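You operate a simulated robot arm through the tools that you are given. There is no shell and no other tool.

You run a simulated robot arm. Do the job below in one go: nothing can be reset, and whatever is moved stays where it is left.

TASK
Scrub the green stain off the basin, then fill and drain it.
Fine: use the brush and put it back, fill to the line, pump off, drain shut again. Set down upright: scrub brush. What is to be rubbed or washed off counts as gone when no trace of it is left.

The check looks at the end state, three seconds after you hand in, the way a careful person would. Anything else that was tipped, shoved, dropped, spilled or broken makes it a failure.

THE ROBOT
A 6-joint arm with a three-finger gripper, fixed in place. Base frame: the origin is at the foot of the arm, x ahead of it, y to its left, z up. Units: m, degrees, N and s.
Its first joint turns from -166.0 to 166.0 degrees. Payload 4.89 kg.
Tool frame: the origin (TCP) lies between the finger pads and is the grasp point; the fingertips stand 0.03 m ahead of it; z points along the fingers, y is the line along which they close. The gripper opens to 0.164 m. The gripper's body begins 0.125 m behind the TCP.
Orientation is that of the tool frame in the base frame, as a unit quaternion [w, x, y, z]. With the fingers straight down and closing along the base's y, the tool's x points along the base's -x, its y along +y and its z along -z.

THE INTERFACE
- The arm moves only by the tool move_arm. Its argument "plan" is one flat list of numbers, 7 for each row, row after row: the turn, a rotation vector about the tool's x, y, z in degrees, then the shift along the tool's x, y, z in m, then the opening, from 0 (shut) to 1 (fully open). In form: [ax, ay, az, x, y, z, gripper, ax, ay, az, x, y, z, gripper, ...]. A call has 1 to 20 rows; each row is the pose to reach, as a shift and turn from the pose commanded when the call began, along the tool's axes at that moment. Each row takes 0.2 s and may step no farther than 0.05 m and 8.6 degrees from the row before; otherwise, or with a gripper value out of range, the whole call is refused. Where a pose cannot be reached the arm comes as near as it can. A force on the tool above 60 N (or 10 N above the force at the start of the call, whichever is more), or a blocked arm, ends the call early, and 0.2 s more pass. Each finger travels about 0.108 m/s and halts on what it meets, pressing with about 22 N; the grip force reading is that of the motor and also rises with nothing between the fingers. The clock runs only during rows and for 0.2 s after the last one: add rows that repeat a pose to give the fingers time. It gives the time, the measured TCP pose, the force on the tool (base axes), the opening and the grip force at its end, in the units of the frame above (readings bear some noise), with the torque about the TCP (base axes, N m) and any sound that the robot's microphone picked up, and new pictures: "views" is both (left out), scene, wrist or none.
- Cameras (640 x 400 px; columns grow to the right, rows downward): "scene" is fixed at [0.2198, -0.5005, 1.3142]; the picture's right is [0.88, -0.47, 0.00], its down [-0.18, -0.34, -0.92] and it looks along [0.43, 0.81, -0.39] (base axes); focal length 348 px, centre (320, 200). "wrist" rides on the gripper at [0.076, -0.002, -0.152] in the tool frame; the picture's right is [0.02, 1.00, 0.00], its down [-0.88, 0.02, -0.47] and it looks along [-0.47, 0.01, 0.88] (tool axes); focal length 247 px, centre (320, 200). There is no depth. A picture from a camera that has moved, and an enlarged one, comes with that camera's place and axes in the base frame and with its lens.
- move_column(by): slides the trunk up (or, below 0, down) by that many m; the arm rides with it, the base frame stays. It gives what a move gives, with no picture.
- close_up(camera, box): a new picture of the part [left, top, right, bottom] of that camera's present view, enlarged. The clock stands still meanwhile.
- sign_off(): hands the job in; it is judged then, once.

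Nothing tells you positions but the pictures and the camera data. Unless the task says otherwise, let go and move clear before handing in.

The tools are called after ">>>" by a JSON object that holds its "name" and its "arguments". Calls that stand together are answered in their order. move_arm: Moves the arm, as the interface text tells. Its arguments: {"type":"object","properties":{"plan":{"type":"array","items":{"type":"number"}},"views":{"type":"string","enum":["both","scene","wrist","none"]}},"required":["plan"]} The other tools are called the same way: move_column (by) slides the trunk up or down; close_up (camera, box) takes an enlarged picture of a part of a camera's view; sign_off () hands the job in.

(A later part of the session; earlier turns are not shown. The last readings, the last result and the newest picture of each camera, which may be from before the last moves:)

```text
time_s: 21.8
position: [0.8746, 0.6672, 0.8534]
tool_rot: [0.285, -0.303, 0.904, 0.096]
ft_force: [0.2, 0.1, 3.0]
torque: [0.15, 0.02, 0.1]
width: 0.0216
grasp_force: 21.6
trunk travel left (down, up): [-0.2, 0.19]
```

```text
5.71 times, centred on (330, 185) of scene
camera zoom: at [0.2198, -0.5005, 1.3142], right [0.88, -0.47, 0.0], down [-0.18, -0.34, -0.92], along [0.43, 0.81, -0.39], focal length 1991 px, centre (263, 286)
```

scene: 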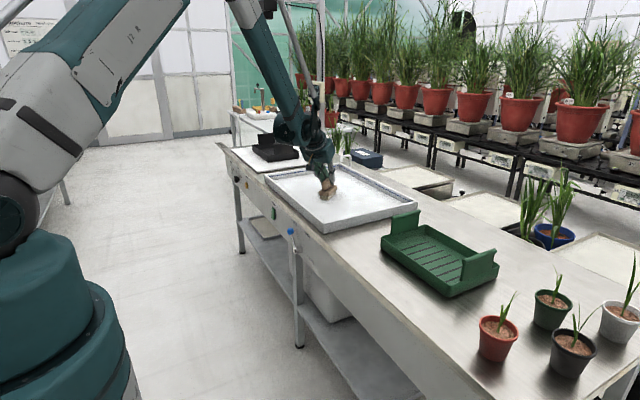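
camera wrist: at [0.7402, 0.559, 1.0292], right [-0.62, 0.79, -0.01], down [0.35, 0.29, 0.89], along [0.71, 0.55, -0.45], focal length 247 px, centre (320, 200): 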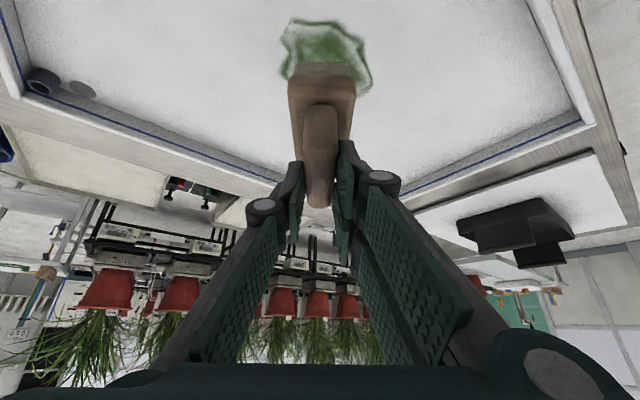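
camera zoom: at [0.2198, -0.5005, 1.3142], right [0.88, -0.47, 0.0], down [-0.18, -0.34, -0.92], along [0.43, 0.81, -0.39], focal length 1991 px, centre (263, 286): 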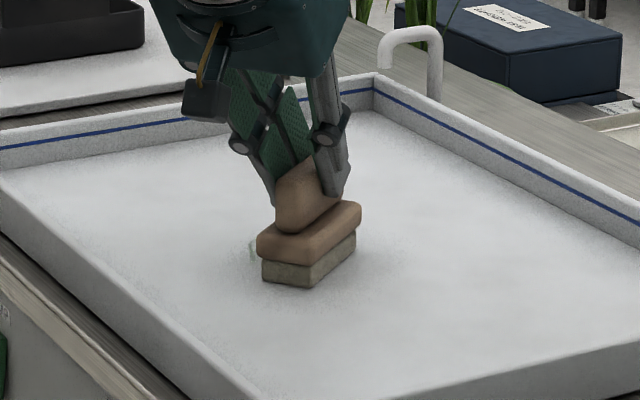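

Most of the stain came off already; only a faint trace remains. I'll press slightly more and scrub the near band, then the far band.

>>> {"name": "move_arm", "arguments": {"plan": [0, 0, 0, 0.025, 0, -0.0166, 0, 0, 0, 0, 0.025, 0.03, -0.0166, 0, 0, 0, 0, 0.025, 0.06, -0.0166, 0, 0, 0, 0, 0.025, 0.08, -0.0166, 0, 0, 0, 0, 0.025, 0.055, -0.0166, 0, 0, 0, 0, 0.025, 0.03, -0.0166, 0, 0, 0, 0, 0.025, 0.055, -0.0166, 0, 0, 0, 0, 0.025, 0.08, -0.0166, 0, 0, 0, 0, 0.025, 0.05, -0.0166, 0, 0, 0, 0, 0.025, 0.02, -0.0166, 0, 0, 0, 0, 0.025, -0.01, -0.0166, 0, 0, 0, 0, 0.025, -0.04, -0.0166, 0, 0, 0, 0, 0.025, -0.07, -0.0166, 0, 0, 0, 0, 0.025, -0.04, -0.0166, 0, 0, 0, 0, 0.025, -0.01, -0.0166, 0, 0, 0, 0, 0.025, 0.02, -0.0166, 0, 0, 0, 0, 0.0126, 0, -0.008, 0, 0, 0, 0, 0.0003, 0, 0.0005, 0], "views": "none"}}

>>> {"name": "move_arm", "arguments": {"plan": [0, 0, 0, -0.0246, 0, 0.0172, 0, 0, 0, 0, -0.0246, 0.03, 0.0172, 0, 0, 0, 0, -0.0246, 0.06, 0.0172, 0, 0, 0, 0, -0.0246, 0.08, 0.0172, 0, 0, 0, 0, -0.0246, 0.05, 0.0172, 0, 0, 0, 0, -0.0246, 0.02, 0.0172, 0, 0, 0, 0, -0.0246, -0.01, 0.0172, 0, 0, 0, 0, -0.0246, -0.04, 0.0172, 0, 0, 0, 0, -0.0246, -0.07, 0.0172, 0, 0, 0, 0, -0.0246, -0.04, 0.0172, 0, 0, 0, 0, -0.0246, -0.01, 0.0172, 0, 0, 0, 0, -0.0246, 0.02, 0.0172, 0, 0, 0, 0, 0, 0.02, 0, 0, 0, 0, 0, 0, 0.045, 0, 0, 0, 0, 0, 0, 0.075, 0, 0, 0, 0, 0, 0, 0.05, 0, 0, 0, 0, 0, 0, 0.02, 0, 0, 0, 0, 0, 0, -0.02, 0, 0, 0, 0, 0, 0, -0.06, 0, 0, 0, 0, 0, 0, -0.075, 0, 0], "views": "scene"}}

>>> {"name": "close_up", "arguments": {"camera": "scene", "box": [290, 150, 370, 220]}}

```text
time_s: 25.6
position: [0.8753, 0.6668, 0.852]
tool_rot: [0.285, -0.302, 0.905, 0.095]
ft_force: [-2.6, -1.4, 7.2]
torque: [0.14, -0.09, 0.0]
width: 0.0219
grasp_force: 22.4
trunk travel left (down, up): [-0.2, 0.19]
```

```text
time_s: 29.8
position: [0.9199, 0.6081, 0.852]
tool_rot: [0.285, -0.303, 0.905, 0.094]
ft_force: [0.0, 0.5, -1.3]
torque: [-0.1, -0.04, -0.06]
width: 0.0217
grasp_force: 21.9
trunk travel left (down, up): [-0.2, 0.19]
```

scene: 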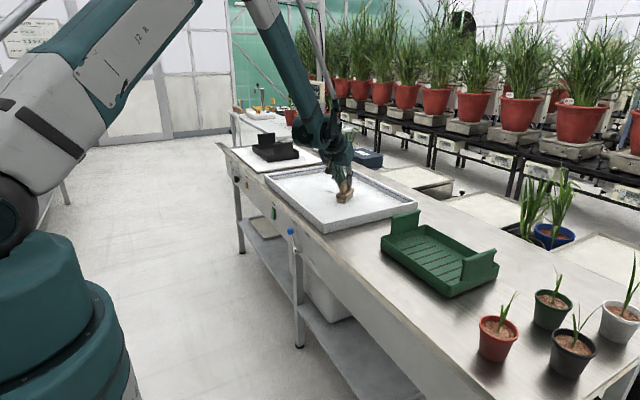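

```text
5.71 times, centred on (330, 185) of scene
camera zoom: at [0.2198, -0.5005, 1.3142], right [0.88, -0.47, 0.0], down [-0.18, -0.34, -0.92], along [0.43, 0.81, -0.39], focal length 1991 px, centre (263, 286)
```

zoom: 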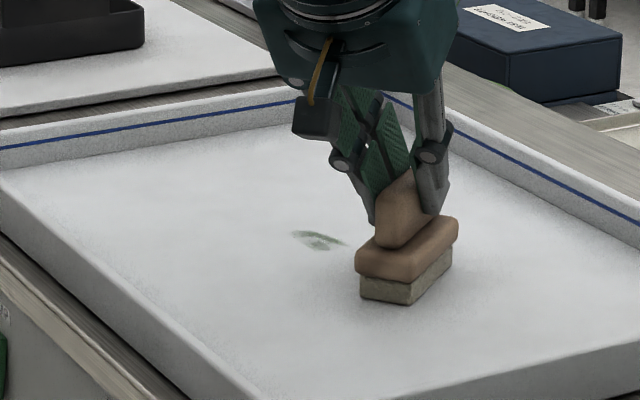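

One small trace is left near (0.905, 0.696), in the far band where contact got too light. I'll move over it and press down again.

>>> {"name": "move_arm", "arguments": {"plan": [0, 0, 0, -0.0123, 0.04, 0.0086, 0, 0, 0, 0, -0.0246, 0.08, 0.0172, 0, 0, 0, 0, -0.0246, 0.08, 0.0172, 0], "views": "none"}}

>>> {"name": "move_arm", "arguments": {"plan": [0, 0, 0, 0.0009, 0, 0.0012, 0, 0, 0, 0, 0.0009, 0, 0.0012, 0], "views": "none"}}

>>> {"name": "move_arm", "arguments": {"plan": [0, 0, 0, 0.0006, 0, 0.0008, 0, 0, 0, 0, 0.0006, 0, 0.0008, 0], "views": "scene"}}

>>> {"name": "close_up", "arguments": {"camera": "scene", "box": [290, 150, 370, 220]}}

```text
time_s: 30.6
position: [0.8945, 0.6912, 0.8529]
tool_rot: [0.285, -0.302, 0.905, 0.095]
ft_force: [0.0, -0.1, 0.1]
torque: [0.02, -0.05, 0.01]
width: 0.0214
grasp_force: 21.9
trunk travel left (down, up): [-0.2, 0.19]
```

```text
time_s: 31.2
position: [0.8947, 0.6909, 0.8522]
tool_rot: [0.286, -0.302, 0.904, 0.095]
ft_force: [4.1, 5.6, 16.3]
torque: [0.25, -0.12, -0.03]
width: 0.0217
grasp_force: 22.1
trunk travel left (down, up): [-0.2, 0.19]
```

```text
time_s: 31.8
position: [0.8944, 0.6905, 0.8507]
tool_rot: [0.285, -0.303, 0.904, 0.097]
ft_force: [0.5, 7.2, 20.9]
torque: [0.41, -0.24, 0.0]
width: 0.0221
grasp_force: 22.5
trunk travel left (down, up): [-0.2, 0.19]
```

scene: 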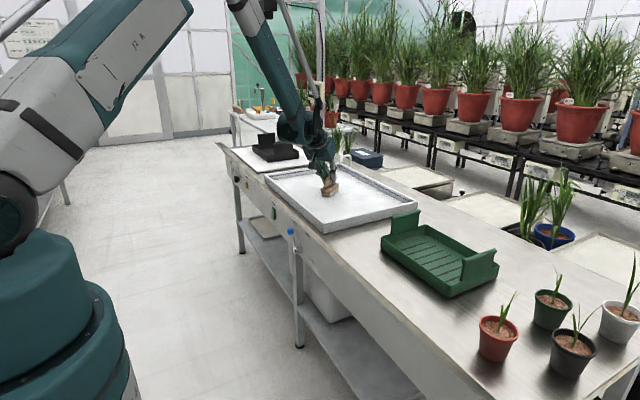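

```text
5.71 times, centred on (330, 185) of scene
camera zoom: at [0.2198, -0.5005, 1.3142], right [0.88, -0.47, 0.0], down [-0.18, -0.34, -0.92], along [0.43, 0.81, -0.39], focal length 1991 px, centre (263, 286)
```

zoom: 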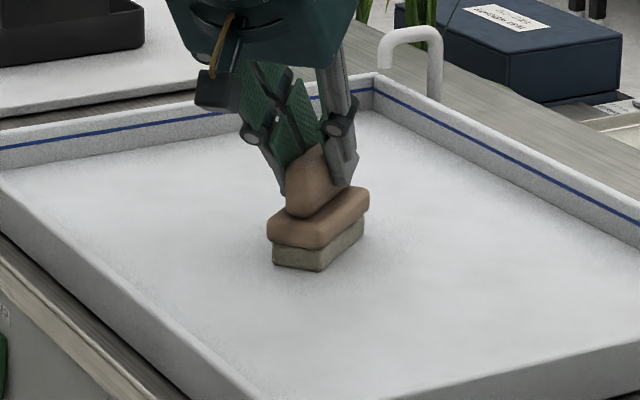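

Good contact at about 20 N. Scrubbing the remaining trace with short strokes, then sweeping back out of the way to look.

>>> {"name": "move_arm", "arguments": {"plan": [0, 0, 0, 0, 0.02, 0, 0, 0, 0, 0, 0, 0.045, 0, 0, 0, 0, 0, 0.0002, 0.02, 0.0003, 0, 0, 0, 0, 0.0002, -0.01, 0.0003, 0, 0, 0, 0, 0.0002, -0.04, 0.0003, 0, 0, 0, 0, 0.0003, -0.01, 0.0004, 0, 0, 0, 0, 0.0003, 0.02, 0.0004, 0, 0, 0, 0, 0.0003, 0.045, 0.0004, 0, 0, 0, 0, 0.0003, 0.02, 0.0004, 0, 0, 0, 0, 0.0003, -0.01, 0.0004, 0, 0, 0, 0, 0.0003, -0.04, 0.0004, 0, 0, 0, 0, -0.0095, -0.02, 0.0065, 0, 0, 0, 0, -0.0095, 0.01, 0.0065, 0, 0, 0, 0, -0.0095, 0.04, 0.0065, 0, 0, 0, 0, -0.0095, 0.01, 0.0065, 0, 0, 0, 0, -0.0095, -0.03, 0.0065, 0], "views": "none"}}

>>> {"name": "move_arm", "arguments": {"plan": [0, 0, 0, 0.004, -0.03, -0.004, 0, 0, 0, 0, 0.004, -0.06, -0.004, 0, 0, 0, 0, 0.0, -0.1, -0.01, 0], "views": "both"}}

>>> {"name": "close_up", "arguments": {"camera": "scene", "box": [290, 150, 370, 220]}}

```text
time_s: 35.2
position: [0.9208, 0.6732, 0.8508]
tool_rot: [0.286, -0.303, 0.904, 0.095]
ft_force: [-1.6, 1.3, -0.5]
torque: [-0.2, -0.15, -0.21]
width: 0.0217
grasp_force: 21.6
trunk travel left (down, up): [-0.2, 0.19]
```

```text
time_s: 36.0
position: [0.9768, 0.5914, 0.8576]
tool_rot: [0.285, -0.303, 0.905, 0.095]
ft_force: [-0.5, 2.4, -0.4]
torque: [-0.19, -0.12, -0.15]
width: 0.0218
grasp_force: 21.6
trunk travel left (down, up): [-0.2, 0.19]
camera wrist: at [0.8576, 0.4992, 0.9402], right [-0.62, 0.79, -0.01], down [0.35, 0.29, 0.89], along [0.71, 0.55, -0.45], focal length 247 px, centre (320, 200)
```

scene: 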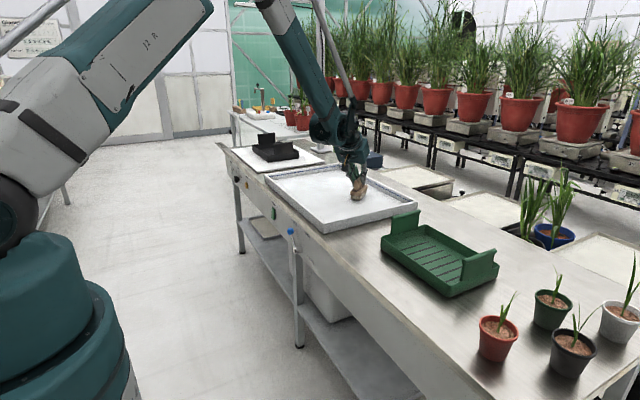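
wrist: 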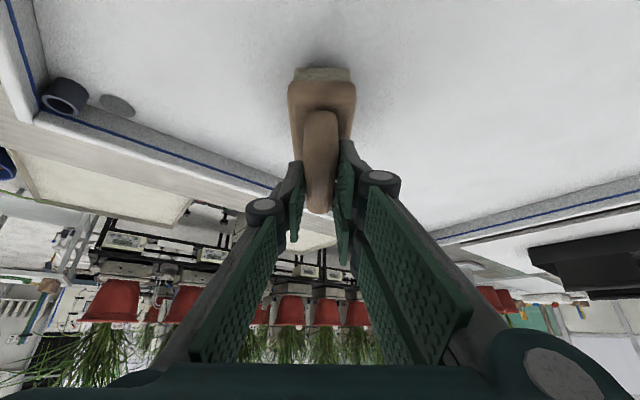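

```text
5.71 times, centred on (330, 185) of scene
camera zoom: at [0.2198, -0.5005, 1.3142], right [0.88, -0.47, 0.0], down [-0.18, -0.34, -0.92], along [0.43, 0.81, -0.39], focal length 1991 px, centre (263, 286)
```

zoom: 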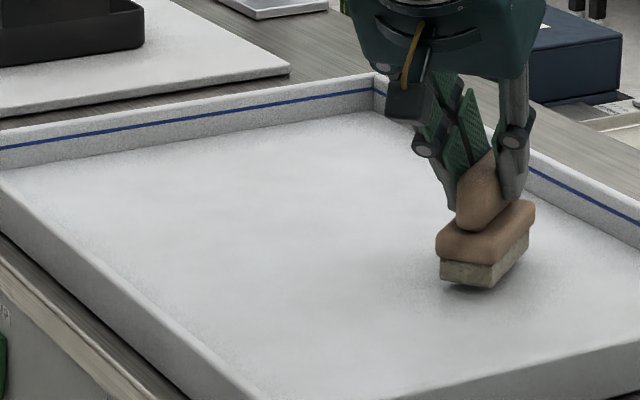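

No green is visible from here. I'll lift the brush away and inspect the floor closely before putting it back.

>>> {"name": "move_arm", "arguments": {"plan": [0, 0, 0, 0.0, 0, -0.04, 0, 0, 0, 0, 0.0, -0.03, -0.08, 0, 0, 0, 0, 0.01, -0.06, -0.11, 0, 0, 0, 0, 0.01, -0.06, -0.11, 0], "views": "both"}}

>>> {"name": "close_up", "arguments": {"camera": "scene", "box": [300, 165, 350, 215]}}

>>> {"name": "close_up", "arguments": {"camera": "scene", "box": [320, 140, 420, 215]}}

>>> {"name": "close_up", "arguments": {"camera": "wrist", "box": [240, 0, 640, 250]}}

```text
time_s: 37.0
position: [0.9586, 0.4984, 0.9423]
tool_rot: [0.286, -0.303, 0.904, 0.095]
ft_force: [0.0, -0.5, 0.0]
torque: [-0.02, -0.04, 0.0]
width: 0.0219
grasp_force: 22.5
trunk travel left (down, up): [-0.2, 0.19]
camera wrist: at [0.8399, 0.4048, 1.0238], right [-0.62, 0.79, -0.01], down [0.35, 0.29, 0.89], along [0.71, 0.54, -0.45], focal length 247 px, centre (320, 200)
```

scene: 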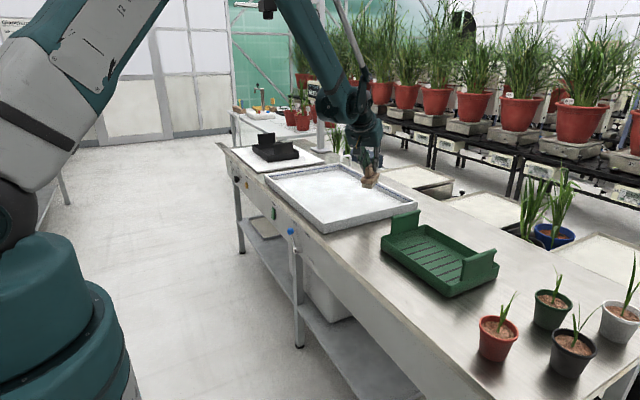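
wrist: 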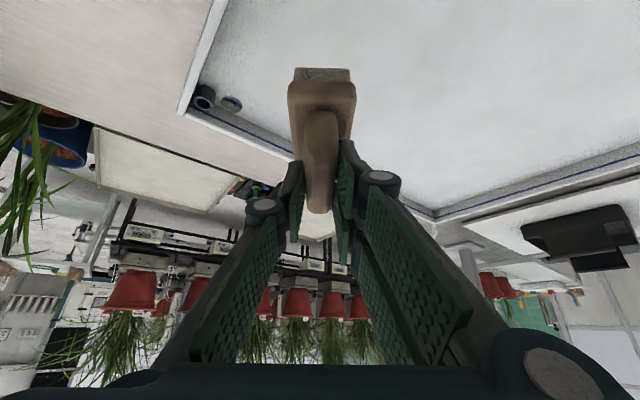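

```text
8.00 times, centred on (325, 190) of scene
camera zoom: at [0.2198, -0.5005, 1.3142], right [0.88, -0.47, 0.0], down [-0.18, -0.34, -0.92], along [0.43, 0.81, -0.39], focal length 2788 px, centre (280, 280)
```

zoom: 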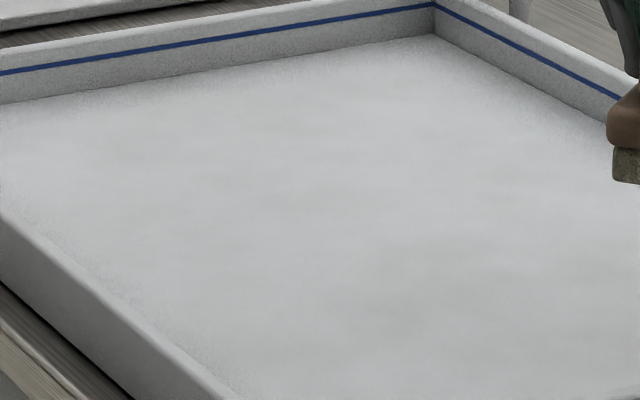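

```text
5.33 times, centred on (370, 178) of scene
camera zoom: at [0.2198, -0.5005, 1.3142], right [0.88, -0.47, 0.0], down [-0.18, -0.34, -0.92], along [0.43, 0.81, -0.39], focal length 1858 px, centre (53, 320)
```

zoom: 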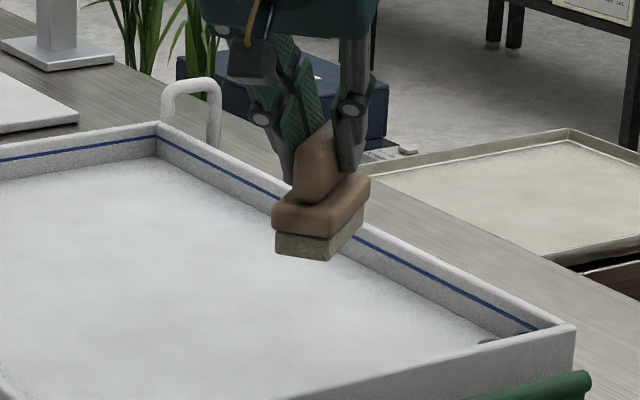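

```text
1.60 times, centred on (440, 125) of wrist
camera zoom: at [0.8399, 0.4048, 1.0238], right [-0.62, 0.79, -0.01], down [0.35, 0.29, 0.89], along [0.71, 0.54, -0.45], focal length 395 px, centre (128, 320)
```

zoom: 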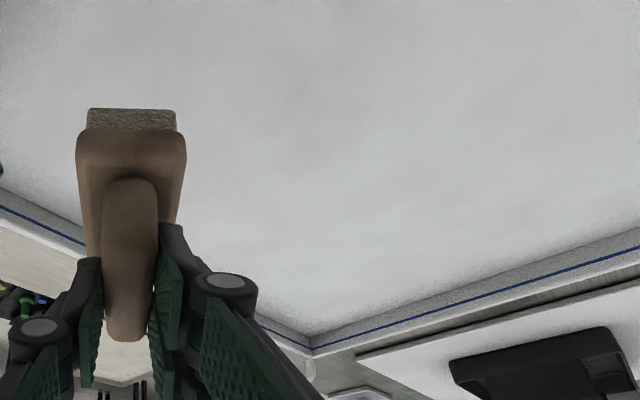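

>>> {"name": "close_up", "arguments": {"camera": "scene", "box": [315, 178, 345, 200]}}

>>> {"name": "close_up", "arguments": {"camera": "wrist", "box": [360, 0, 520, 100]}}

```text
16.00 times, centred on (330, 189) of scene
camera zoom: at [0.2198, -0.5005, 1.3142], right [0.88, -0.47, 0.0], down [-0.18, -0.34, -0.92], along [0.43, 0.81, -0.39], focal length 5575 px, centre (160, 376)
```

zoom: 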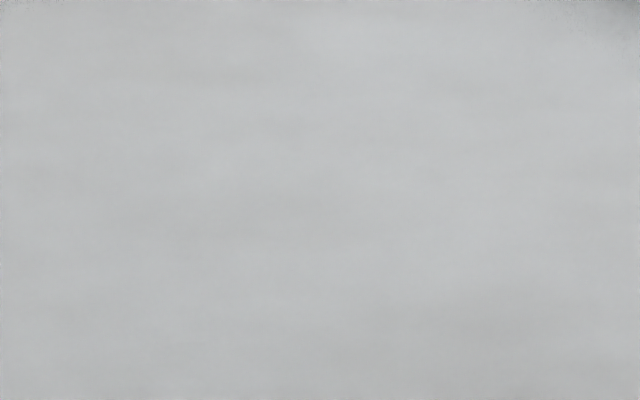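

```text
4.00 times, centred on (440, 50) of wrist
camera zoom: at [0.8399, 0.4048, 1.0238], right [-0.62, 0.79, -0.01], down [0.35, 0.29, 0.89], along [0.71, 0.54, -0.45], focal length 988 px, centre (-160, 800)
```

zoom: 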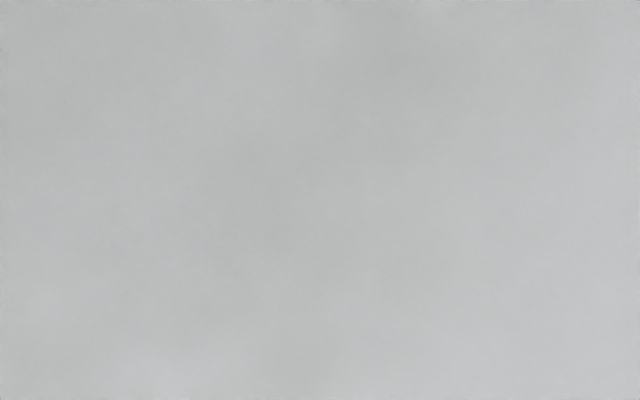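

The basin floor is clean. Now I'll carry the brush back over its original spot, near (0.82, 0.333).

>>> {"name": "move_arm", "arguments": {"plan": [3.53, 0, 5.05, 0.02795, -0.008, -0.02123, 0, 7.07, 0, 10.1, 0.0559, -0.016, -0.0425, 0, 10.6, 0, 15.15, 0.08385, -0.024, -0.0637, 0, 14.13, 0, 20.2, 0.1118, -0.032, -0.0849, 0, 17.67, 0, 25.25, 0.13975, -0.0401, -0.1062, 0, 21.2, 0, 30.3, 0.1677, -0.0481, -0.1274, 0, 21.2, 0, 30.3, 0.1677, -0.0481, -0.1274, 0], "views": "both"}}

>>> {"name": "close_up", "arguments": {"camera": "scene", "box": [330, 165, 400, 220]}}

>>> {"name": "close_up", "arguments": {"camera": "wrist", "box": [240, 60, 400, 260]}}

```text
time_s: 38.6
position: [0.8197, 0.3318, 0.951]
tool_rot: [0.301, 0.0, 0.954, 0.0]
ft_force: [0.0, 1.0, -0.9]
torque: [0.01, 0.0, -0.01]
width: 0.0215
grasp_force: 22.3
trunk travel left (down, up): [-0.2, 0.19]
camera wrist: at [0.67, 0.3298, 1.0329], right [-0.02, 1.0, -0.01], down [0.45, 0.02, 0.89], along [0.89, 0.01, -0.45], focal length 247 px, centre (320, 200)
```

scene: 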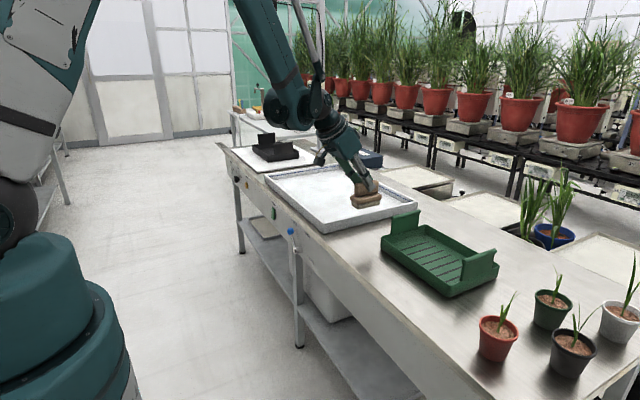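
wrist: 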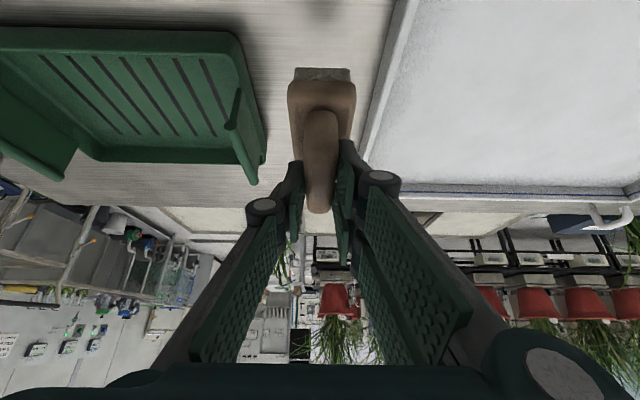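

```text
7.27 times, centred on (365, 192) of scene
camera zoom: at [0.2198, -0.5005, 1.3142], right [0.88, -0.47, 0.0], down [-0.18, -0.34, -0.92], along [0.43, 0.81, -0.39], focal length 2534 px, centre (-7, 254)
```

zoom: 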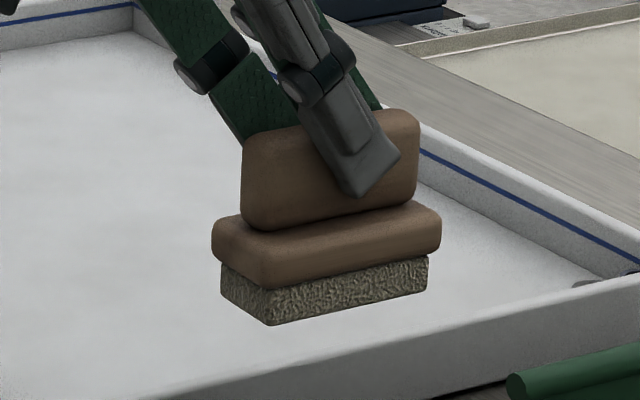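

```text
2.00 times, centred on (320, 160) of wrist
camera zoom: at [0.67, 0.3298, 1.0329], right [-0.02, 1.0, -0.01], down [0.45, 0.02, 0.89], along [0.89, 0.01, -0.45], focal length 494 px, centre (320, 280)
```

zoom: 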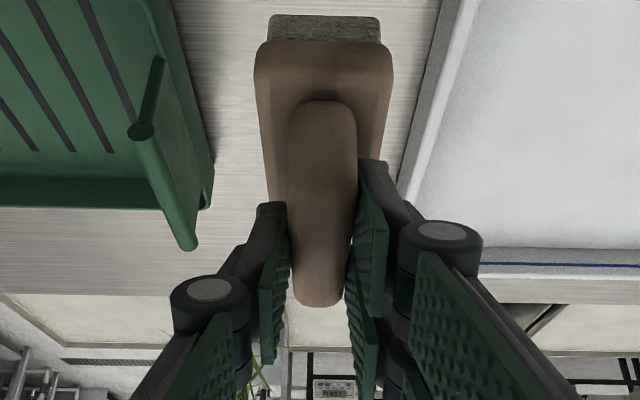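

The brush is still level in the grip. Lowering it over its original spot to just above the bench.

>>> {"name": "move_arm", "arguments": {"plan": [0, 0, 0, 0.0182, 0.001, 0.026, 0, 0, 0, 0, 0.0364, 0.001, 0.052, 0, 0, 0, 0, 0.0545, 0.001, 0.0778, 0, 0, 0, 0, 0.0545, 0.001, 0.0778, 0], "views": "scene"}}

>>> {"name": "close_up", "arguments": {"camera": "scene", "box": [330, 195, 400, 250]}}

```text
time_s: 39.6
position: [0.8175, 0.3338, 0.8562]
tool_rot: [0.301, 0.0, 0.954, -0.001]
ft_force: [0.0, 0.2, -1.4]
torque: [-0.02, -0.01, -0.01]
width: 0.0216
grasp_force: 21.9
trunk travel left (down, up): [-0.2, 0.19]
```

scene: 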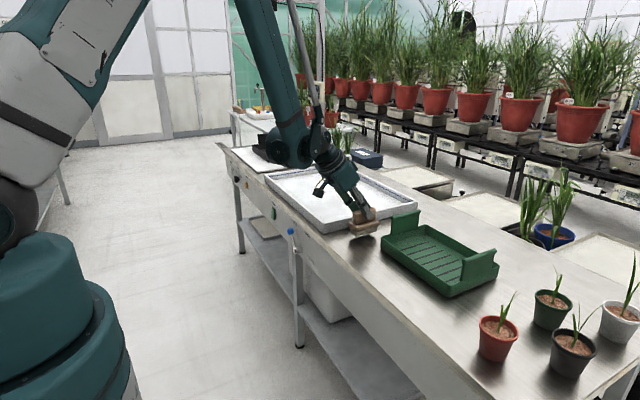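

```text
7.27 times, centred on (365, 222) of scene
camera zoom: at [0.2198, -0.5005, 1.3142], right [0.88, -0.47, 0.0], down [-0.18, -0.34, -0.92], along [0.43, 0.81, -0.39], focal length 2534 px, centre (-7, 36)
```

zoom: 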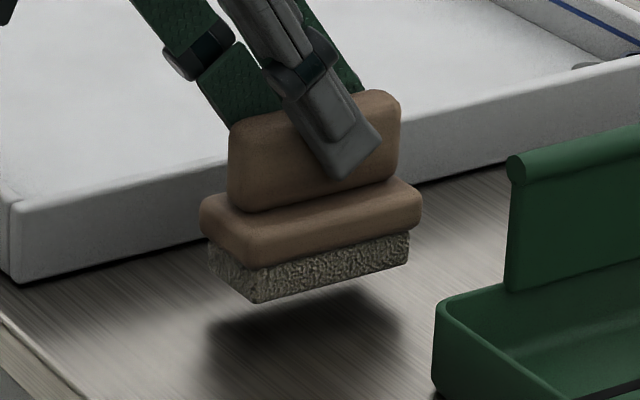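

The position matches the original picture to within 1–2 mm. Continuing down gently until it touches.

>>> {"name": "move_arm", "arguments": {"plan": [0, 0, 0, 0.0029, -0.001, 0.0041, 0, 0, 0, 0, 0.0055, -0.001, 0.0078, 0, 0, 0, 0, 0.0055, -0.001, 0.0078, 0], "views": "none"}}

>>> {"name": "move_arm", "arguments": {"plan": [0, 0, 0, 0.0009, 0, 0.0012, 0, 0, 0, 0, 0.0009, 0, 0.0012, 0], "views": "none"}}

>>> {"name": "move_arm", "arguments": {"plan": [0, 0, 0, 0.0006, 0, 0.0008, 0, 0, 0, 0, 0.0006, 0, 0.0008, 0], "views": "scene"}}

>>> {"name": "close_up", "arguments": {"camera": "scene", "box": [330, 195, 400, 250]}}

```text
time_s: 40.4
position: [0.8178, 0.3331, 0.8467]
tool_rot: [0.301, 0.0, 0.954, 0.0]
ft_force: [0.2, 0.3, -1.3]
torque: [-0.01, 0.01, -0.02]
width: 0.0218
grasp_force: 22.1
trunk travel left (down, up): [-0.2, 0.19]
```

```text
time_s: 41.0
position: [0.8184, 0.3322, 0.8444]
tool_rot: [0.301, 0.0, 0.954, 0.0]
ft_force: [-0.7, -1.0, -0.9]
torque: [0.01, 0.0, -0.01]
width: 0.0217
grasp_force: 22.0
trunk travel left (down, up): [-0.2, 0.19]
```

```text
time_s: 41.6
position: [0.8185, 0.3328, 0.8443]
tool_rot: [0.302, 0.0, 0.953, 0.0]
ft_force: [-0.1, 0.3, -1.6]
torque: [0.0, 0.04, 0.01]
width: 0.0218
grasp_force: 22.0
trunk travel left (down, up): [-0.2, 0.19]
```

scene: 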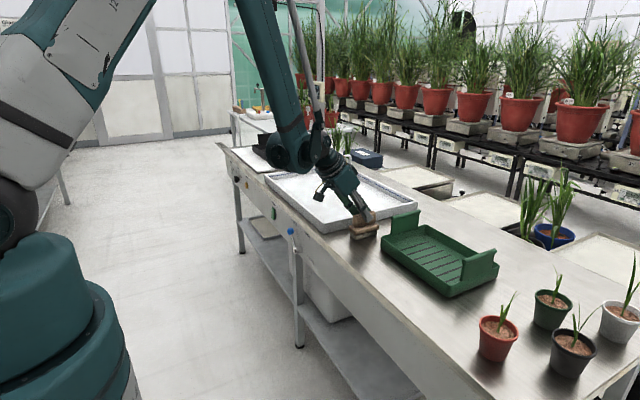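

```text
7.27 times, centred on (365, 222) of scene
camera zoom: at [0.2198, -0.5005, 1.3142], right [0.88, -0.47, 0.0], down [-0.18, -0.34, -0.92], along [0.43, 0.81, -0.39], focal length 2534 px, centre (-7, 36)
```

zoom: 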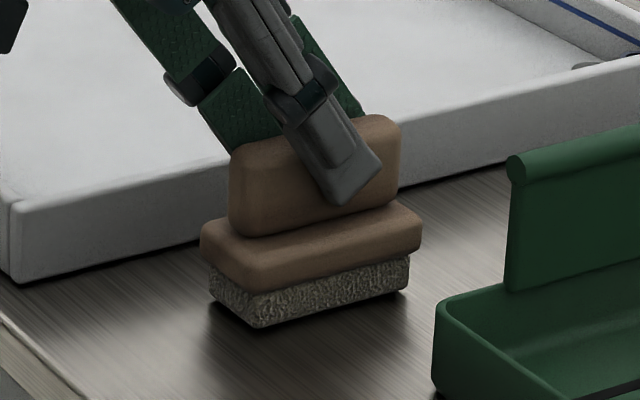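

Nearly touching: about 2 mm to go and no contact force yet.

>>> {"name": "move_arm", "arguments": {"plan": [0, 0, 0, 0.0006, -0.0005, 0.0008, 0, 0, 0, 0, 0.0006, -0.001, 0.0008, 0], "views": "none"}}

>>> {"name": "move_arm", "arguments": {"plan": [0, 0, 0, 0.0006, 0, 0.0008, 0, 0, 0, 0, 0.0006, 0, 0.0008, 0], "views": "none"}}

```text
time_s: 42.2
position: [0.819, 0.3329, 0.8433]
tool_rot: [0.301, -0.001, 0.954, 0.0]
ft_force: [0.2, 0.3, -0.8]
torque: [-0.01, -0.01, -0.01]
width: 0.0219
grasp_force: 22.3
trunk travel left (down, up): [-0.2, 0.19]
```

```text
time_s: 42.8
position: [0.8188, 0.3314, 0.842]
tool_rot: [0.301, 0.001, 0.954, -0.001]
ft_force: [-0.2, 0.9, 2.4]
torque: [-0.02, -0.2, 0.08]
width: 0.0218
grasp_force: 22.1
trunk travel left (down, up): [-0.2, 0.19]
```

>>> {"name": "move_arm", "arguments": {"plan": [0, 0, 0, 0.0006, 0, 0.0008, 0, 0, 0, 0, 0.0006, 0, 0.0008, 0], "views": "none"}}

>>> {"name": "move_arm", "arguments": {"plan": [0, 0, 0, 0, 0, 0, 0.15, 0, 0, 0, 0, 0, 0, 0.25, 0, 0, 0, 0, 0, 0, 0.3, 0, 0, 0, 0, 0, 0, 0.3], "views": "both"}}

>>> {"name": "close_up", "arguments": {"camera": "scene", "box": [330, 195, 400, 250]}}

>>> {"name": "close_up", "arguments": {"camera": "wrist", "box": [240, 60, 400, 260]}}

```text
time_s: 43.4
position: [0.8188, 0.3318, 0.8422]
tool_rot: [0.302, 0.0, 0.953, 0.0]
ft_force: [5.6, -3.2, 21.3]
torque: [-0.13, -0.5, 0.08]
width: 0.0217
grasp_force: 21.7
trunk travel left (down, up): [-0.2, 0.19]
```

```text
time_s: 44.4
position: [0.8193, 0.3327, 0.8405]
tool_rot: [0.301, 0.0, 0.954, 0.0]
ft_force: [-0.2, 0.0, 0.1]
torque: [-0.01, -0.03, -0.01]
width: 0.0491
grasp_force: 0.1
trunk travel left (down, up): [-0.2, 0.19]
camera wrist: at [0.6688, 0.3297, 0.9228], right [-0.02, 1.0, -0.01], down [0.45, 0.02, 0.89], along [0.89, 0.01, -0.45], focal length 247 px, centre (320, 200)
```

scene: 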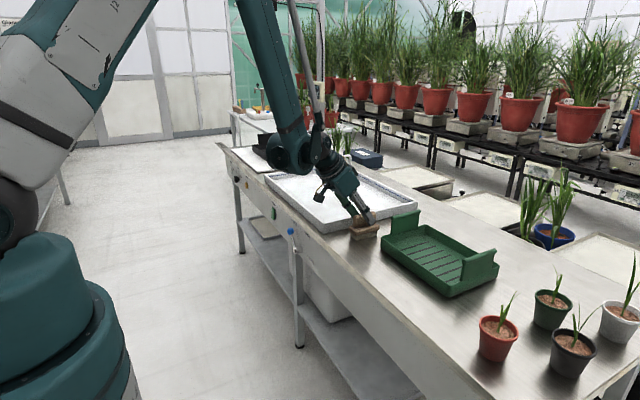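
wrist: 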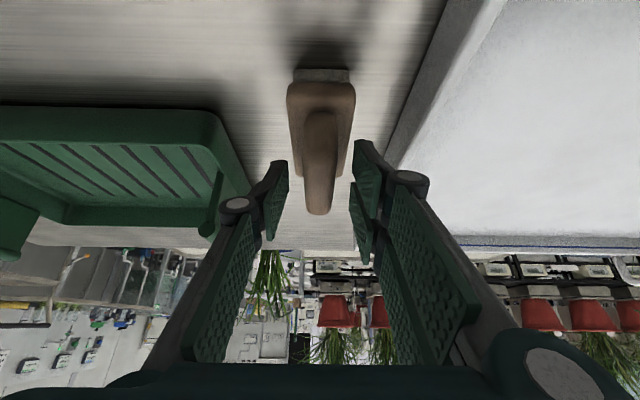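

```text
7.27 times, centred on (365, 222) of scene
camera zoom: at [0.2198, -0.5005, 1.3142], right [0.88, -0.47, 0.0], down [-0.18, -0.34, -0.92], along [0.43, 0.81, -0.39], focal length 2534 px, centre (-7, 36)
```

zoom: 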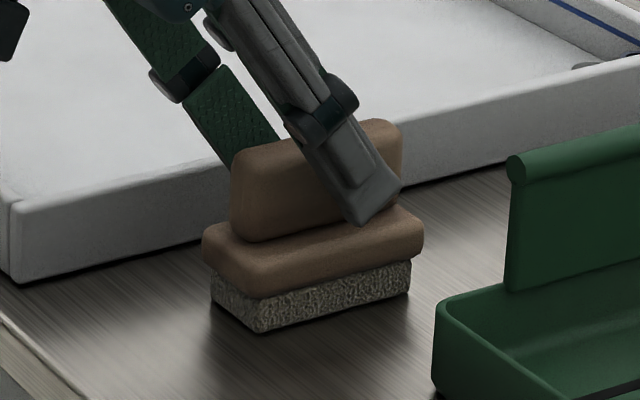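

```text
2.00 times, centred on (320, 160) of wrist
camera zoom: at [0.6688, 0.3297, 0.9228], right [-0.02, 1.0, -0.01], down [0.45, 0.02, 0.89], along [0.89, 0.01, -0.45], focal length 494 px, centre (320, 280)
```

zoom: 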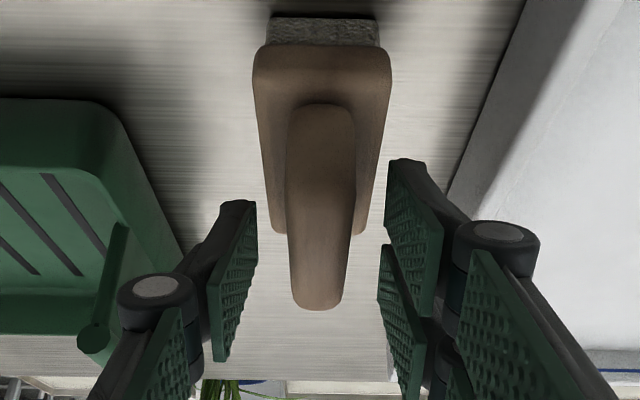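

The brush is back upright on its original spot. I'll back the fingers straight out, then move round in front of the control panel to inspect the pump button and lever.

>>> {"name": "move_arm", "arguments": {"plan": [0, 0, 0, 0, 0, -0.03, 0.3, 0, 0, 0, 0, 0, -0.07, 0.3, 0, 0, 0, 0, 0, -0.115, 0.3, 0, 0, 0, 0, 0, -0.16, 0.3], "views": "scene"}}

>>> {"name": "move_arm", "arguments": {"plan": [0, -2.5, 0, 0.0269, 0.0367, -0.0099, 0.2, 0, -5, 0, 0.0538, 0.0734, -0.0198, 0.1, 0, -7.5, 0, 0.0807, 0.1101, -0.0297, 0, 0, -10, 0, 0.1076, 0.1468, -0.0396, 0, 0, -12.5, 0, 0.1345, 0.1835, -0.0495, 0, 0, -15, 0, 0.1614, 0.2202, -0.0594, 0, 0, -17.5, 0, 0.1883, 0.2569, -0.0693, 0, 0, -20, 0, 0.2152, 0.2936, -0.0792, 0, 0, -22.5, 0, 0.2421, 0.3303, -0.0891, 0, 0, -25, 0, 0.269, 0.367, -0.099, 0], "views": "both"}}

>>> {"name": "close_up", "arguments": {"camera": "scene", "box": [330, 195, 400, 250]}}

```text
time_s: 45.4
position: [0.7275, 0.3325, 0.972]
tool_rot: [0.3, 0.0, 0.954, 0.0]
ft_force: [0.5, 0.3, -0.8]
torque: [-0.07, 0.1, -0.06]
width: 0.0494
grasp_force: 0.1
trunk travel left (down, up): [-0.2, 0.19]
```

scene: 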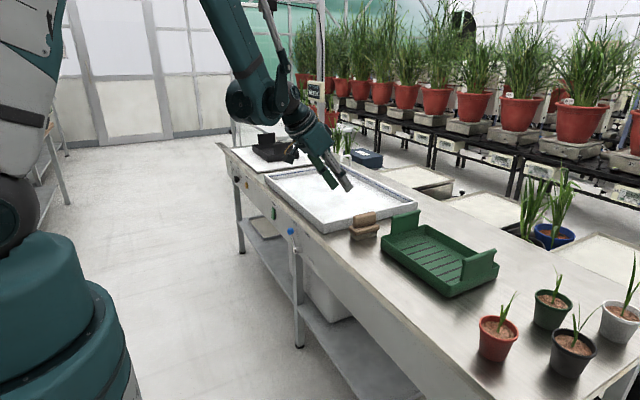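

```text
time_s: 47.6
position: [0.4501, 0.6996, 0.8989]
tool_rot: [0.5, 0.0, 0.866, 0.001]
ft_force: [1.0, -1.4, 1.1]
torque: [0.1, 0.22, 0.17]
width: 0.0
grasp_force: 21.7
trunk travel left (down, up): [-0.2, 0.19]
camera wrist: at [0.2804, 0.6962, 0.909], right [-0.01, 1.0, -0.02], down [0.03, 0.02, 1.0], along [1.0, 0.01, -0.03], focal length 247 px, centre (320, 200)
```

scene: 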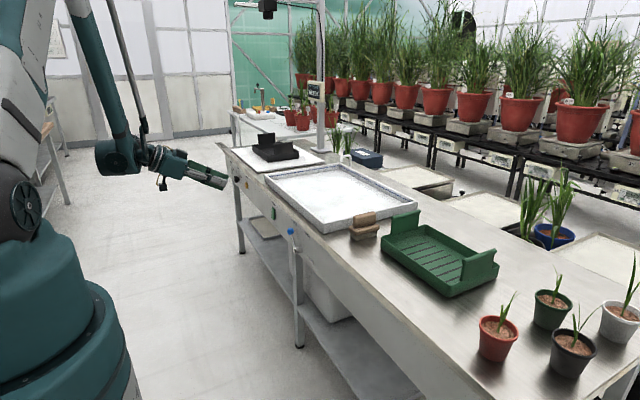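
wrist: 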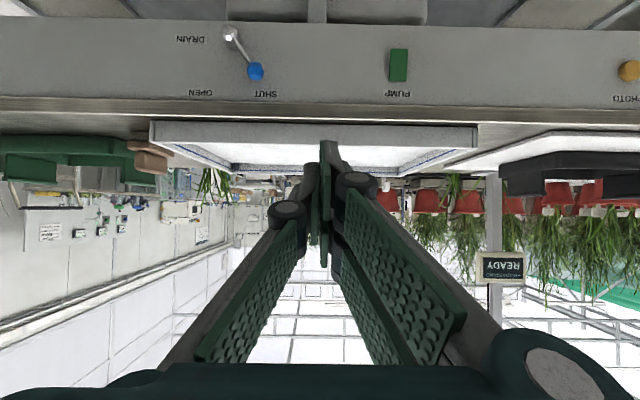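

```text
7.27 times, centred on (365, 222) of scene
camera zoom: at [0.2198, -0.5005, 1.3142], right [0.88, -0.47, 0.0], down [-0.18, -0.34, -0.92], along [0.43, 0.81, -0.39], focal length 2534 px, centre (-7, 36)
```

zoom: 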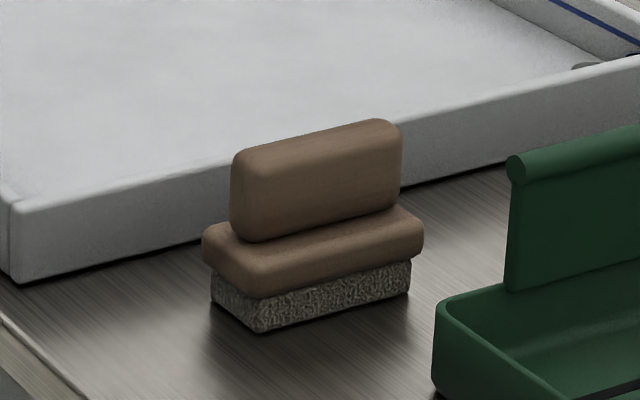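

>>> {"name": "close_up", "arguments": {"camera": "wrist", "box": [160, 0, 480, 200]}}

>>> {"name": "close_up", "arguments": {"camera": "wrist", "box": [360, 20, 440, 110]}}

```text
2.00 times, centred on (320, 100) of wrist
camera zoom: at [0.2804, 0.6962, 0.909], right [-0.01, 1.0, -0.02], down [0.03, 0.02, 1.0], along [1.0, 0.01, -0.03], focal length 494 px, centre (320, 400)
```

zoom: 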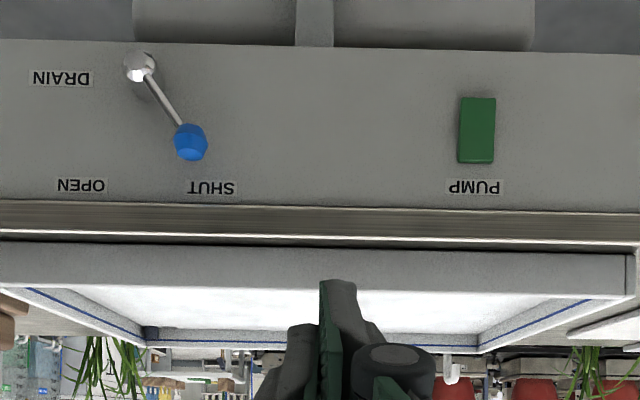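

```text
4.44 times, centred on (400, 65) of wrist
camera zoom: at [0.2804, 0.6962, 0.909], right [-0.01, 1.0, -0.02], down [0.03, 0.02, 1.0], along [1.0, 0.01, -0.03], focal length 1098 px, centre (-36, 800)
```

zoom: 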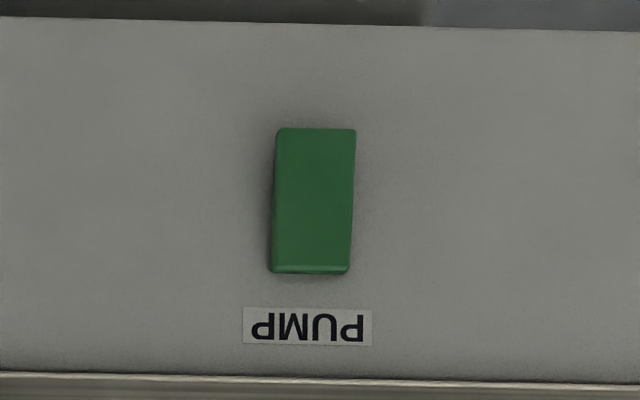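

The panel is clear: lever at SHUT (knob near (0.675, 0.592, 0.688)), and the pump paddle centred near (0.69, 0.828, 0.663). I'll bring the closed fingers in front of the pump paddle.

>>> {"name": "move_arm", "arguments": {"plan": [0, 0, 0, 0.0176, 0.016, 0.0304, 0, 0, 0, 0, 0.0353, 0.032, 0.0608, 0, 0, 0, 0, 0.0529, 0.048, 0.0911, 0, 0, 0, 0, 0.0705, 0.064, 0.1215, 0, 0, 0, 0, 0.0881, 0.08, 0.1519, 0, 0, 0, 0, 0.1058, 0.096, 0.1823, 0, 0, 0, 0, 0.1234, 0.112, 0.2126, 0, 0, 0, 0, 0.141, 0.128, 0.243, 0, 0, 0, 0, 0.141, 0.128, 0.243, 0], "views": "both"}}

>>> {"name": "close_up", "arguments": {"camera": "wrist", "box": [220, 40, 420, 240]}}

>>> {"name": "close_up", "arguments": {"camera": "scene", "box": [220, 160, 320, 250]}}

```text
time_s: 49.6
position: [0.5919, 0.826, 0.6556]
tool_rot: [0.5, 0.001, 0.866, -0.001]
ft_force: [-0.1, 0.3, 0.5]
torque: [0.03, 0.04, 0.03]
width: 0.0
grasp_force: 22.0
trunk travel left (down, up): [-0.2, 0.19]
camera wrist: at [0.4216, 0.8237, 0.6662], right [-0.01, 1.0, -0.02], down [0.03, 0.02, 1.0], along [1.0, 0.01, -0.03], focal length 247 px, centre (320, 200)
```

scene: 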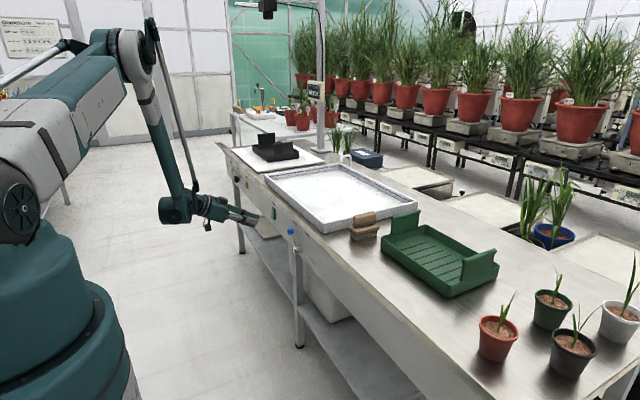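
wrist: 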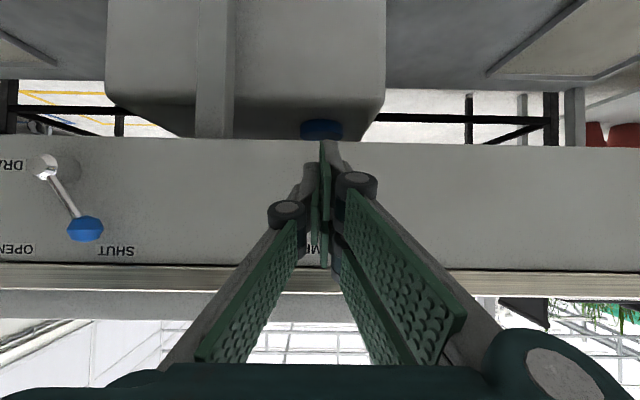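

```text
2.00 times, centred on (320, 140) of wrist
camera zoom: at [0.4216, 0.8237, 0.6662], right [-0.01, 1.0, -0.02], down [0.03, 0.02, 1.0], along [1.0, 0.01, -0.03], focal length 494 px, centre (320, 320)
```

zoom: 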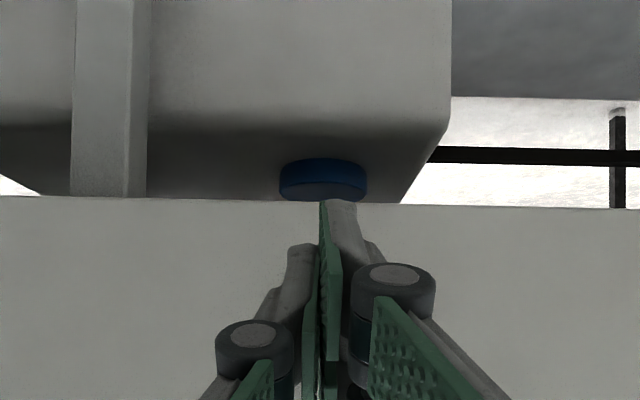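

```text
4.44 times, centred on (270, 205) of scene
camera zoom: at [0.2198, -0.5005, 1.3142], right [0.88, -0.47, 0.0], down [-0.18, -0.34, -0.92], along [0.43, 0.81, -0.39], focal length 1549 px, centre (542, 178)
```

zoom: 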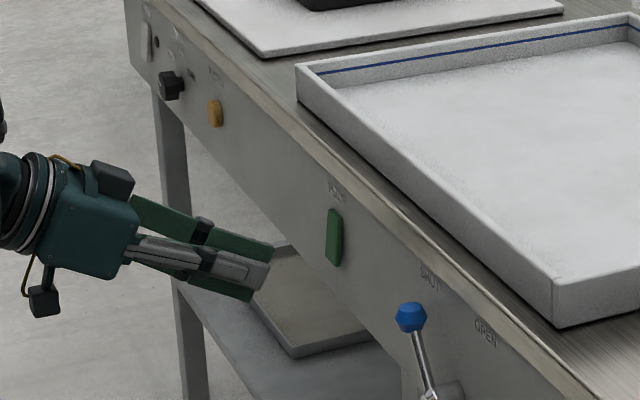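

Fingers and paddle line up in the picture. I'll advance toward the paddle and then feel for it in small steps.

>>> {"name": "move_arm", "arguments": {"plan": [0, 0, 0, -0.011, 0.001, 0.0195, 0, 0, 0, 0, -0.022, 0.002, 0.039, 0, 0, 0, 0, -0.022, 0.002, 0.039, 0], "views": "none"}}

>>> {"name": "move_arm", "arguments": {"plan": [0, 0, 0, -0.002, 0, 0.0035, 0, 0, 0, 0, -0.004, 0, 0.007, 0], "views": "scene"}}

>>> {"name": "close_up", "arguments": {"camera": "scene", "box": [260, 180, 320, 230]}}

```text
time_s: 50.4
position: [0.6348, 0.8293, 0.6554]
tool_rot: [0.5, 0.0, 0.866, -0.001]
ft_force: [0.6, 0.1, -0.2]
torque: [0.0, 0.0, 0.01]
width: 0.0002
grasp_force: 21.5
trunk travel left (down, up): [-0.2, 0.19]
```

```text
time_s: 51.0
position: [0.6419, 0.8286, 0.6558]
tool_rot: [0.5, 0.001, 0.866, -0.001]
ft_force: [-0.3, 0.3, -0.4]
torque: [-0.02, 0.05, 0.01]
width: 0.0
grasp_force: 21.7
trunk travel left (down, up): [-0.2, 0.19]
```

scene: 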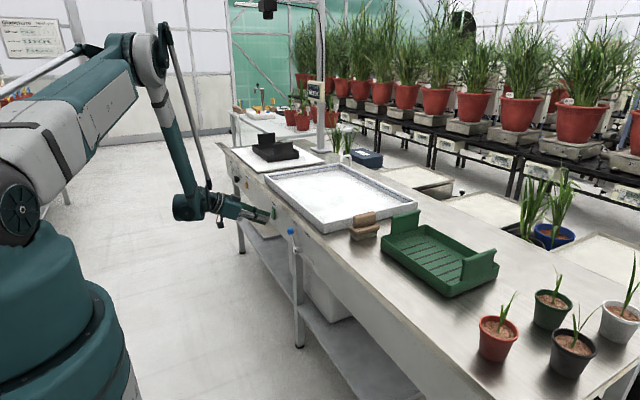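

```text
8.00 times, centred on (290, 205) of scene
camera zoom: at [0.2198, -0.5005, 1.3142], right [0.88, -0.47, 0.0], down [-0.18, -0.34, -0.92], along [0.43, 0.81, -0.39], focal length 2788 px, centre (560, 160)
```

zoom: 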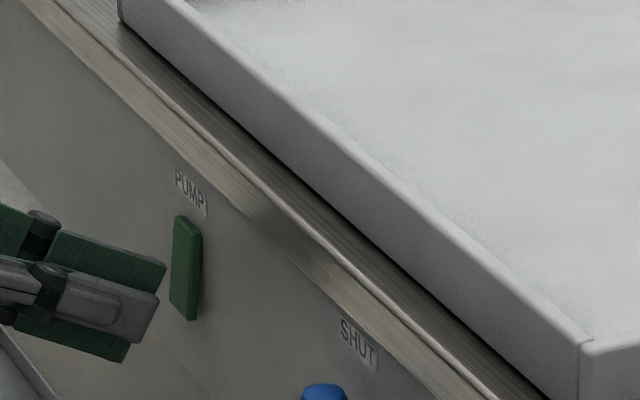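

The tip sits right in front of the paddle's middle. Advancing in 3 mm steps.

>>> {"name": "move_arm", "arguments": {"plan": [0, 0, 0, -0.0015, 0, 0.0026, 0, 0, 0, 0, -0.003, 0, 0.0052, 0], "views": "none"}}

>>> {"name": "move_arm", "arguments": {"plan": [0, 0, 0, -0.0015, 0, 0.0026, 0], "views": "none"}}

>>> {"name": "move_arm", "arguments": {"plan": [0, 0, 0, -0.0015, 0, 0.0026, 0], "views": "scene"}}

>>> {"name": "close_up", "arguments": {"camera": "scene", "box": [260, 180, 320, 230]}}

```text
time_s: 51.6
position: [0.6491, 0.8291, 0.6548]
tool_rot: [0.5, 0.0, 0.866, 0.0]
ft_force: [0.7, -0.1, 0.1]
torque: [0.01, 0.02, -0.02]
width: 0.0001
grasp_force: 22.5
trunk travel left (down, up): [-0.2, 0.19]
```

```text
time_s: 52.0
position: [0.6499, 0.8297, 0.6558]
tool_rot: [0.5, -0.001, 0.866, 0.0]
ft_force: [-15.3, -5.5, 0.9]
torque: [0.05, -0.24, -0.15]
width: 0.0002
grasp_force: 21.8
trunk travel left (down, up): [-0.2, 0.19]
```

```text
time_s: 52.5
position: [0.6498, 0.8292, 0.6553]
tool_rot: [0.5, 0.0, 0.866, 0.0]
ft_force: [-23.3, -7.3, 9.3]
torque: [0.13, -0.65, -0.2]
width: 0.0001
grasp_force: 22.3
trunk travel left (down, up): [-0.2, 0.19]
stopped in row 1: the force on the tool passed its limit at 63 N (the readings are from after the stop); the commanded pose is now the measured one
```

scene: 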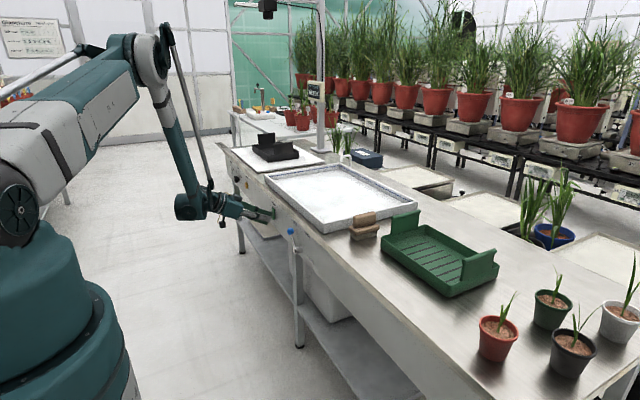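

```text
8.00 times, centred on (290, 205) of scene
camera zoom: at [0.2198, -0.5005, 1.3142], right [0.88, -0.47, 0.0], down [-0.18, -0.34, -0.92], along [0.43, 0.81, -0.39], focal length 2788 px, centre (560, 160)
```

zoom: 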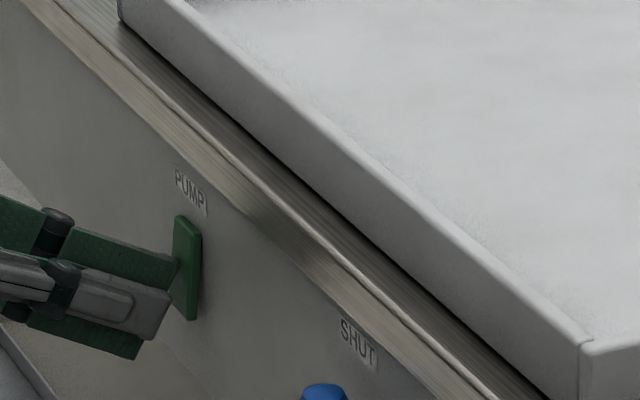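

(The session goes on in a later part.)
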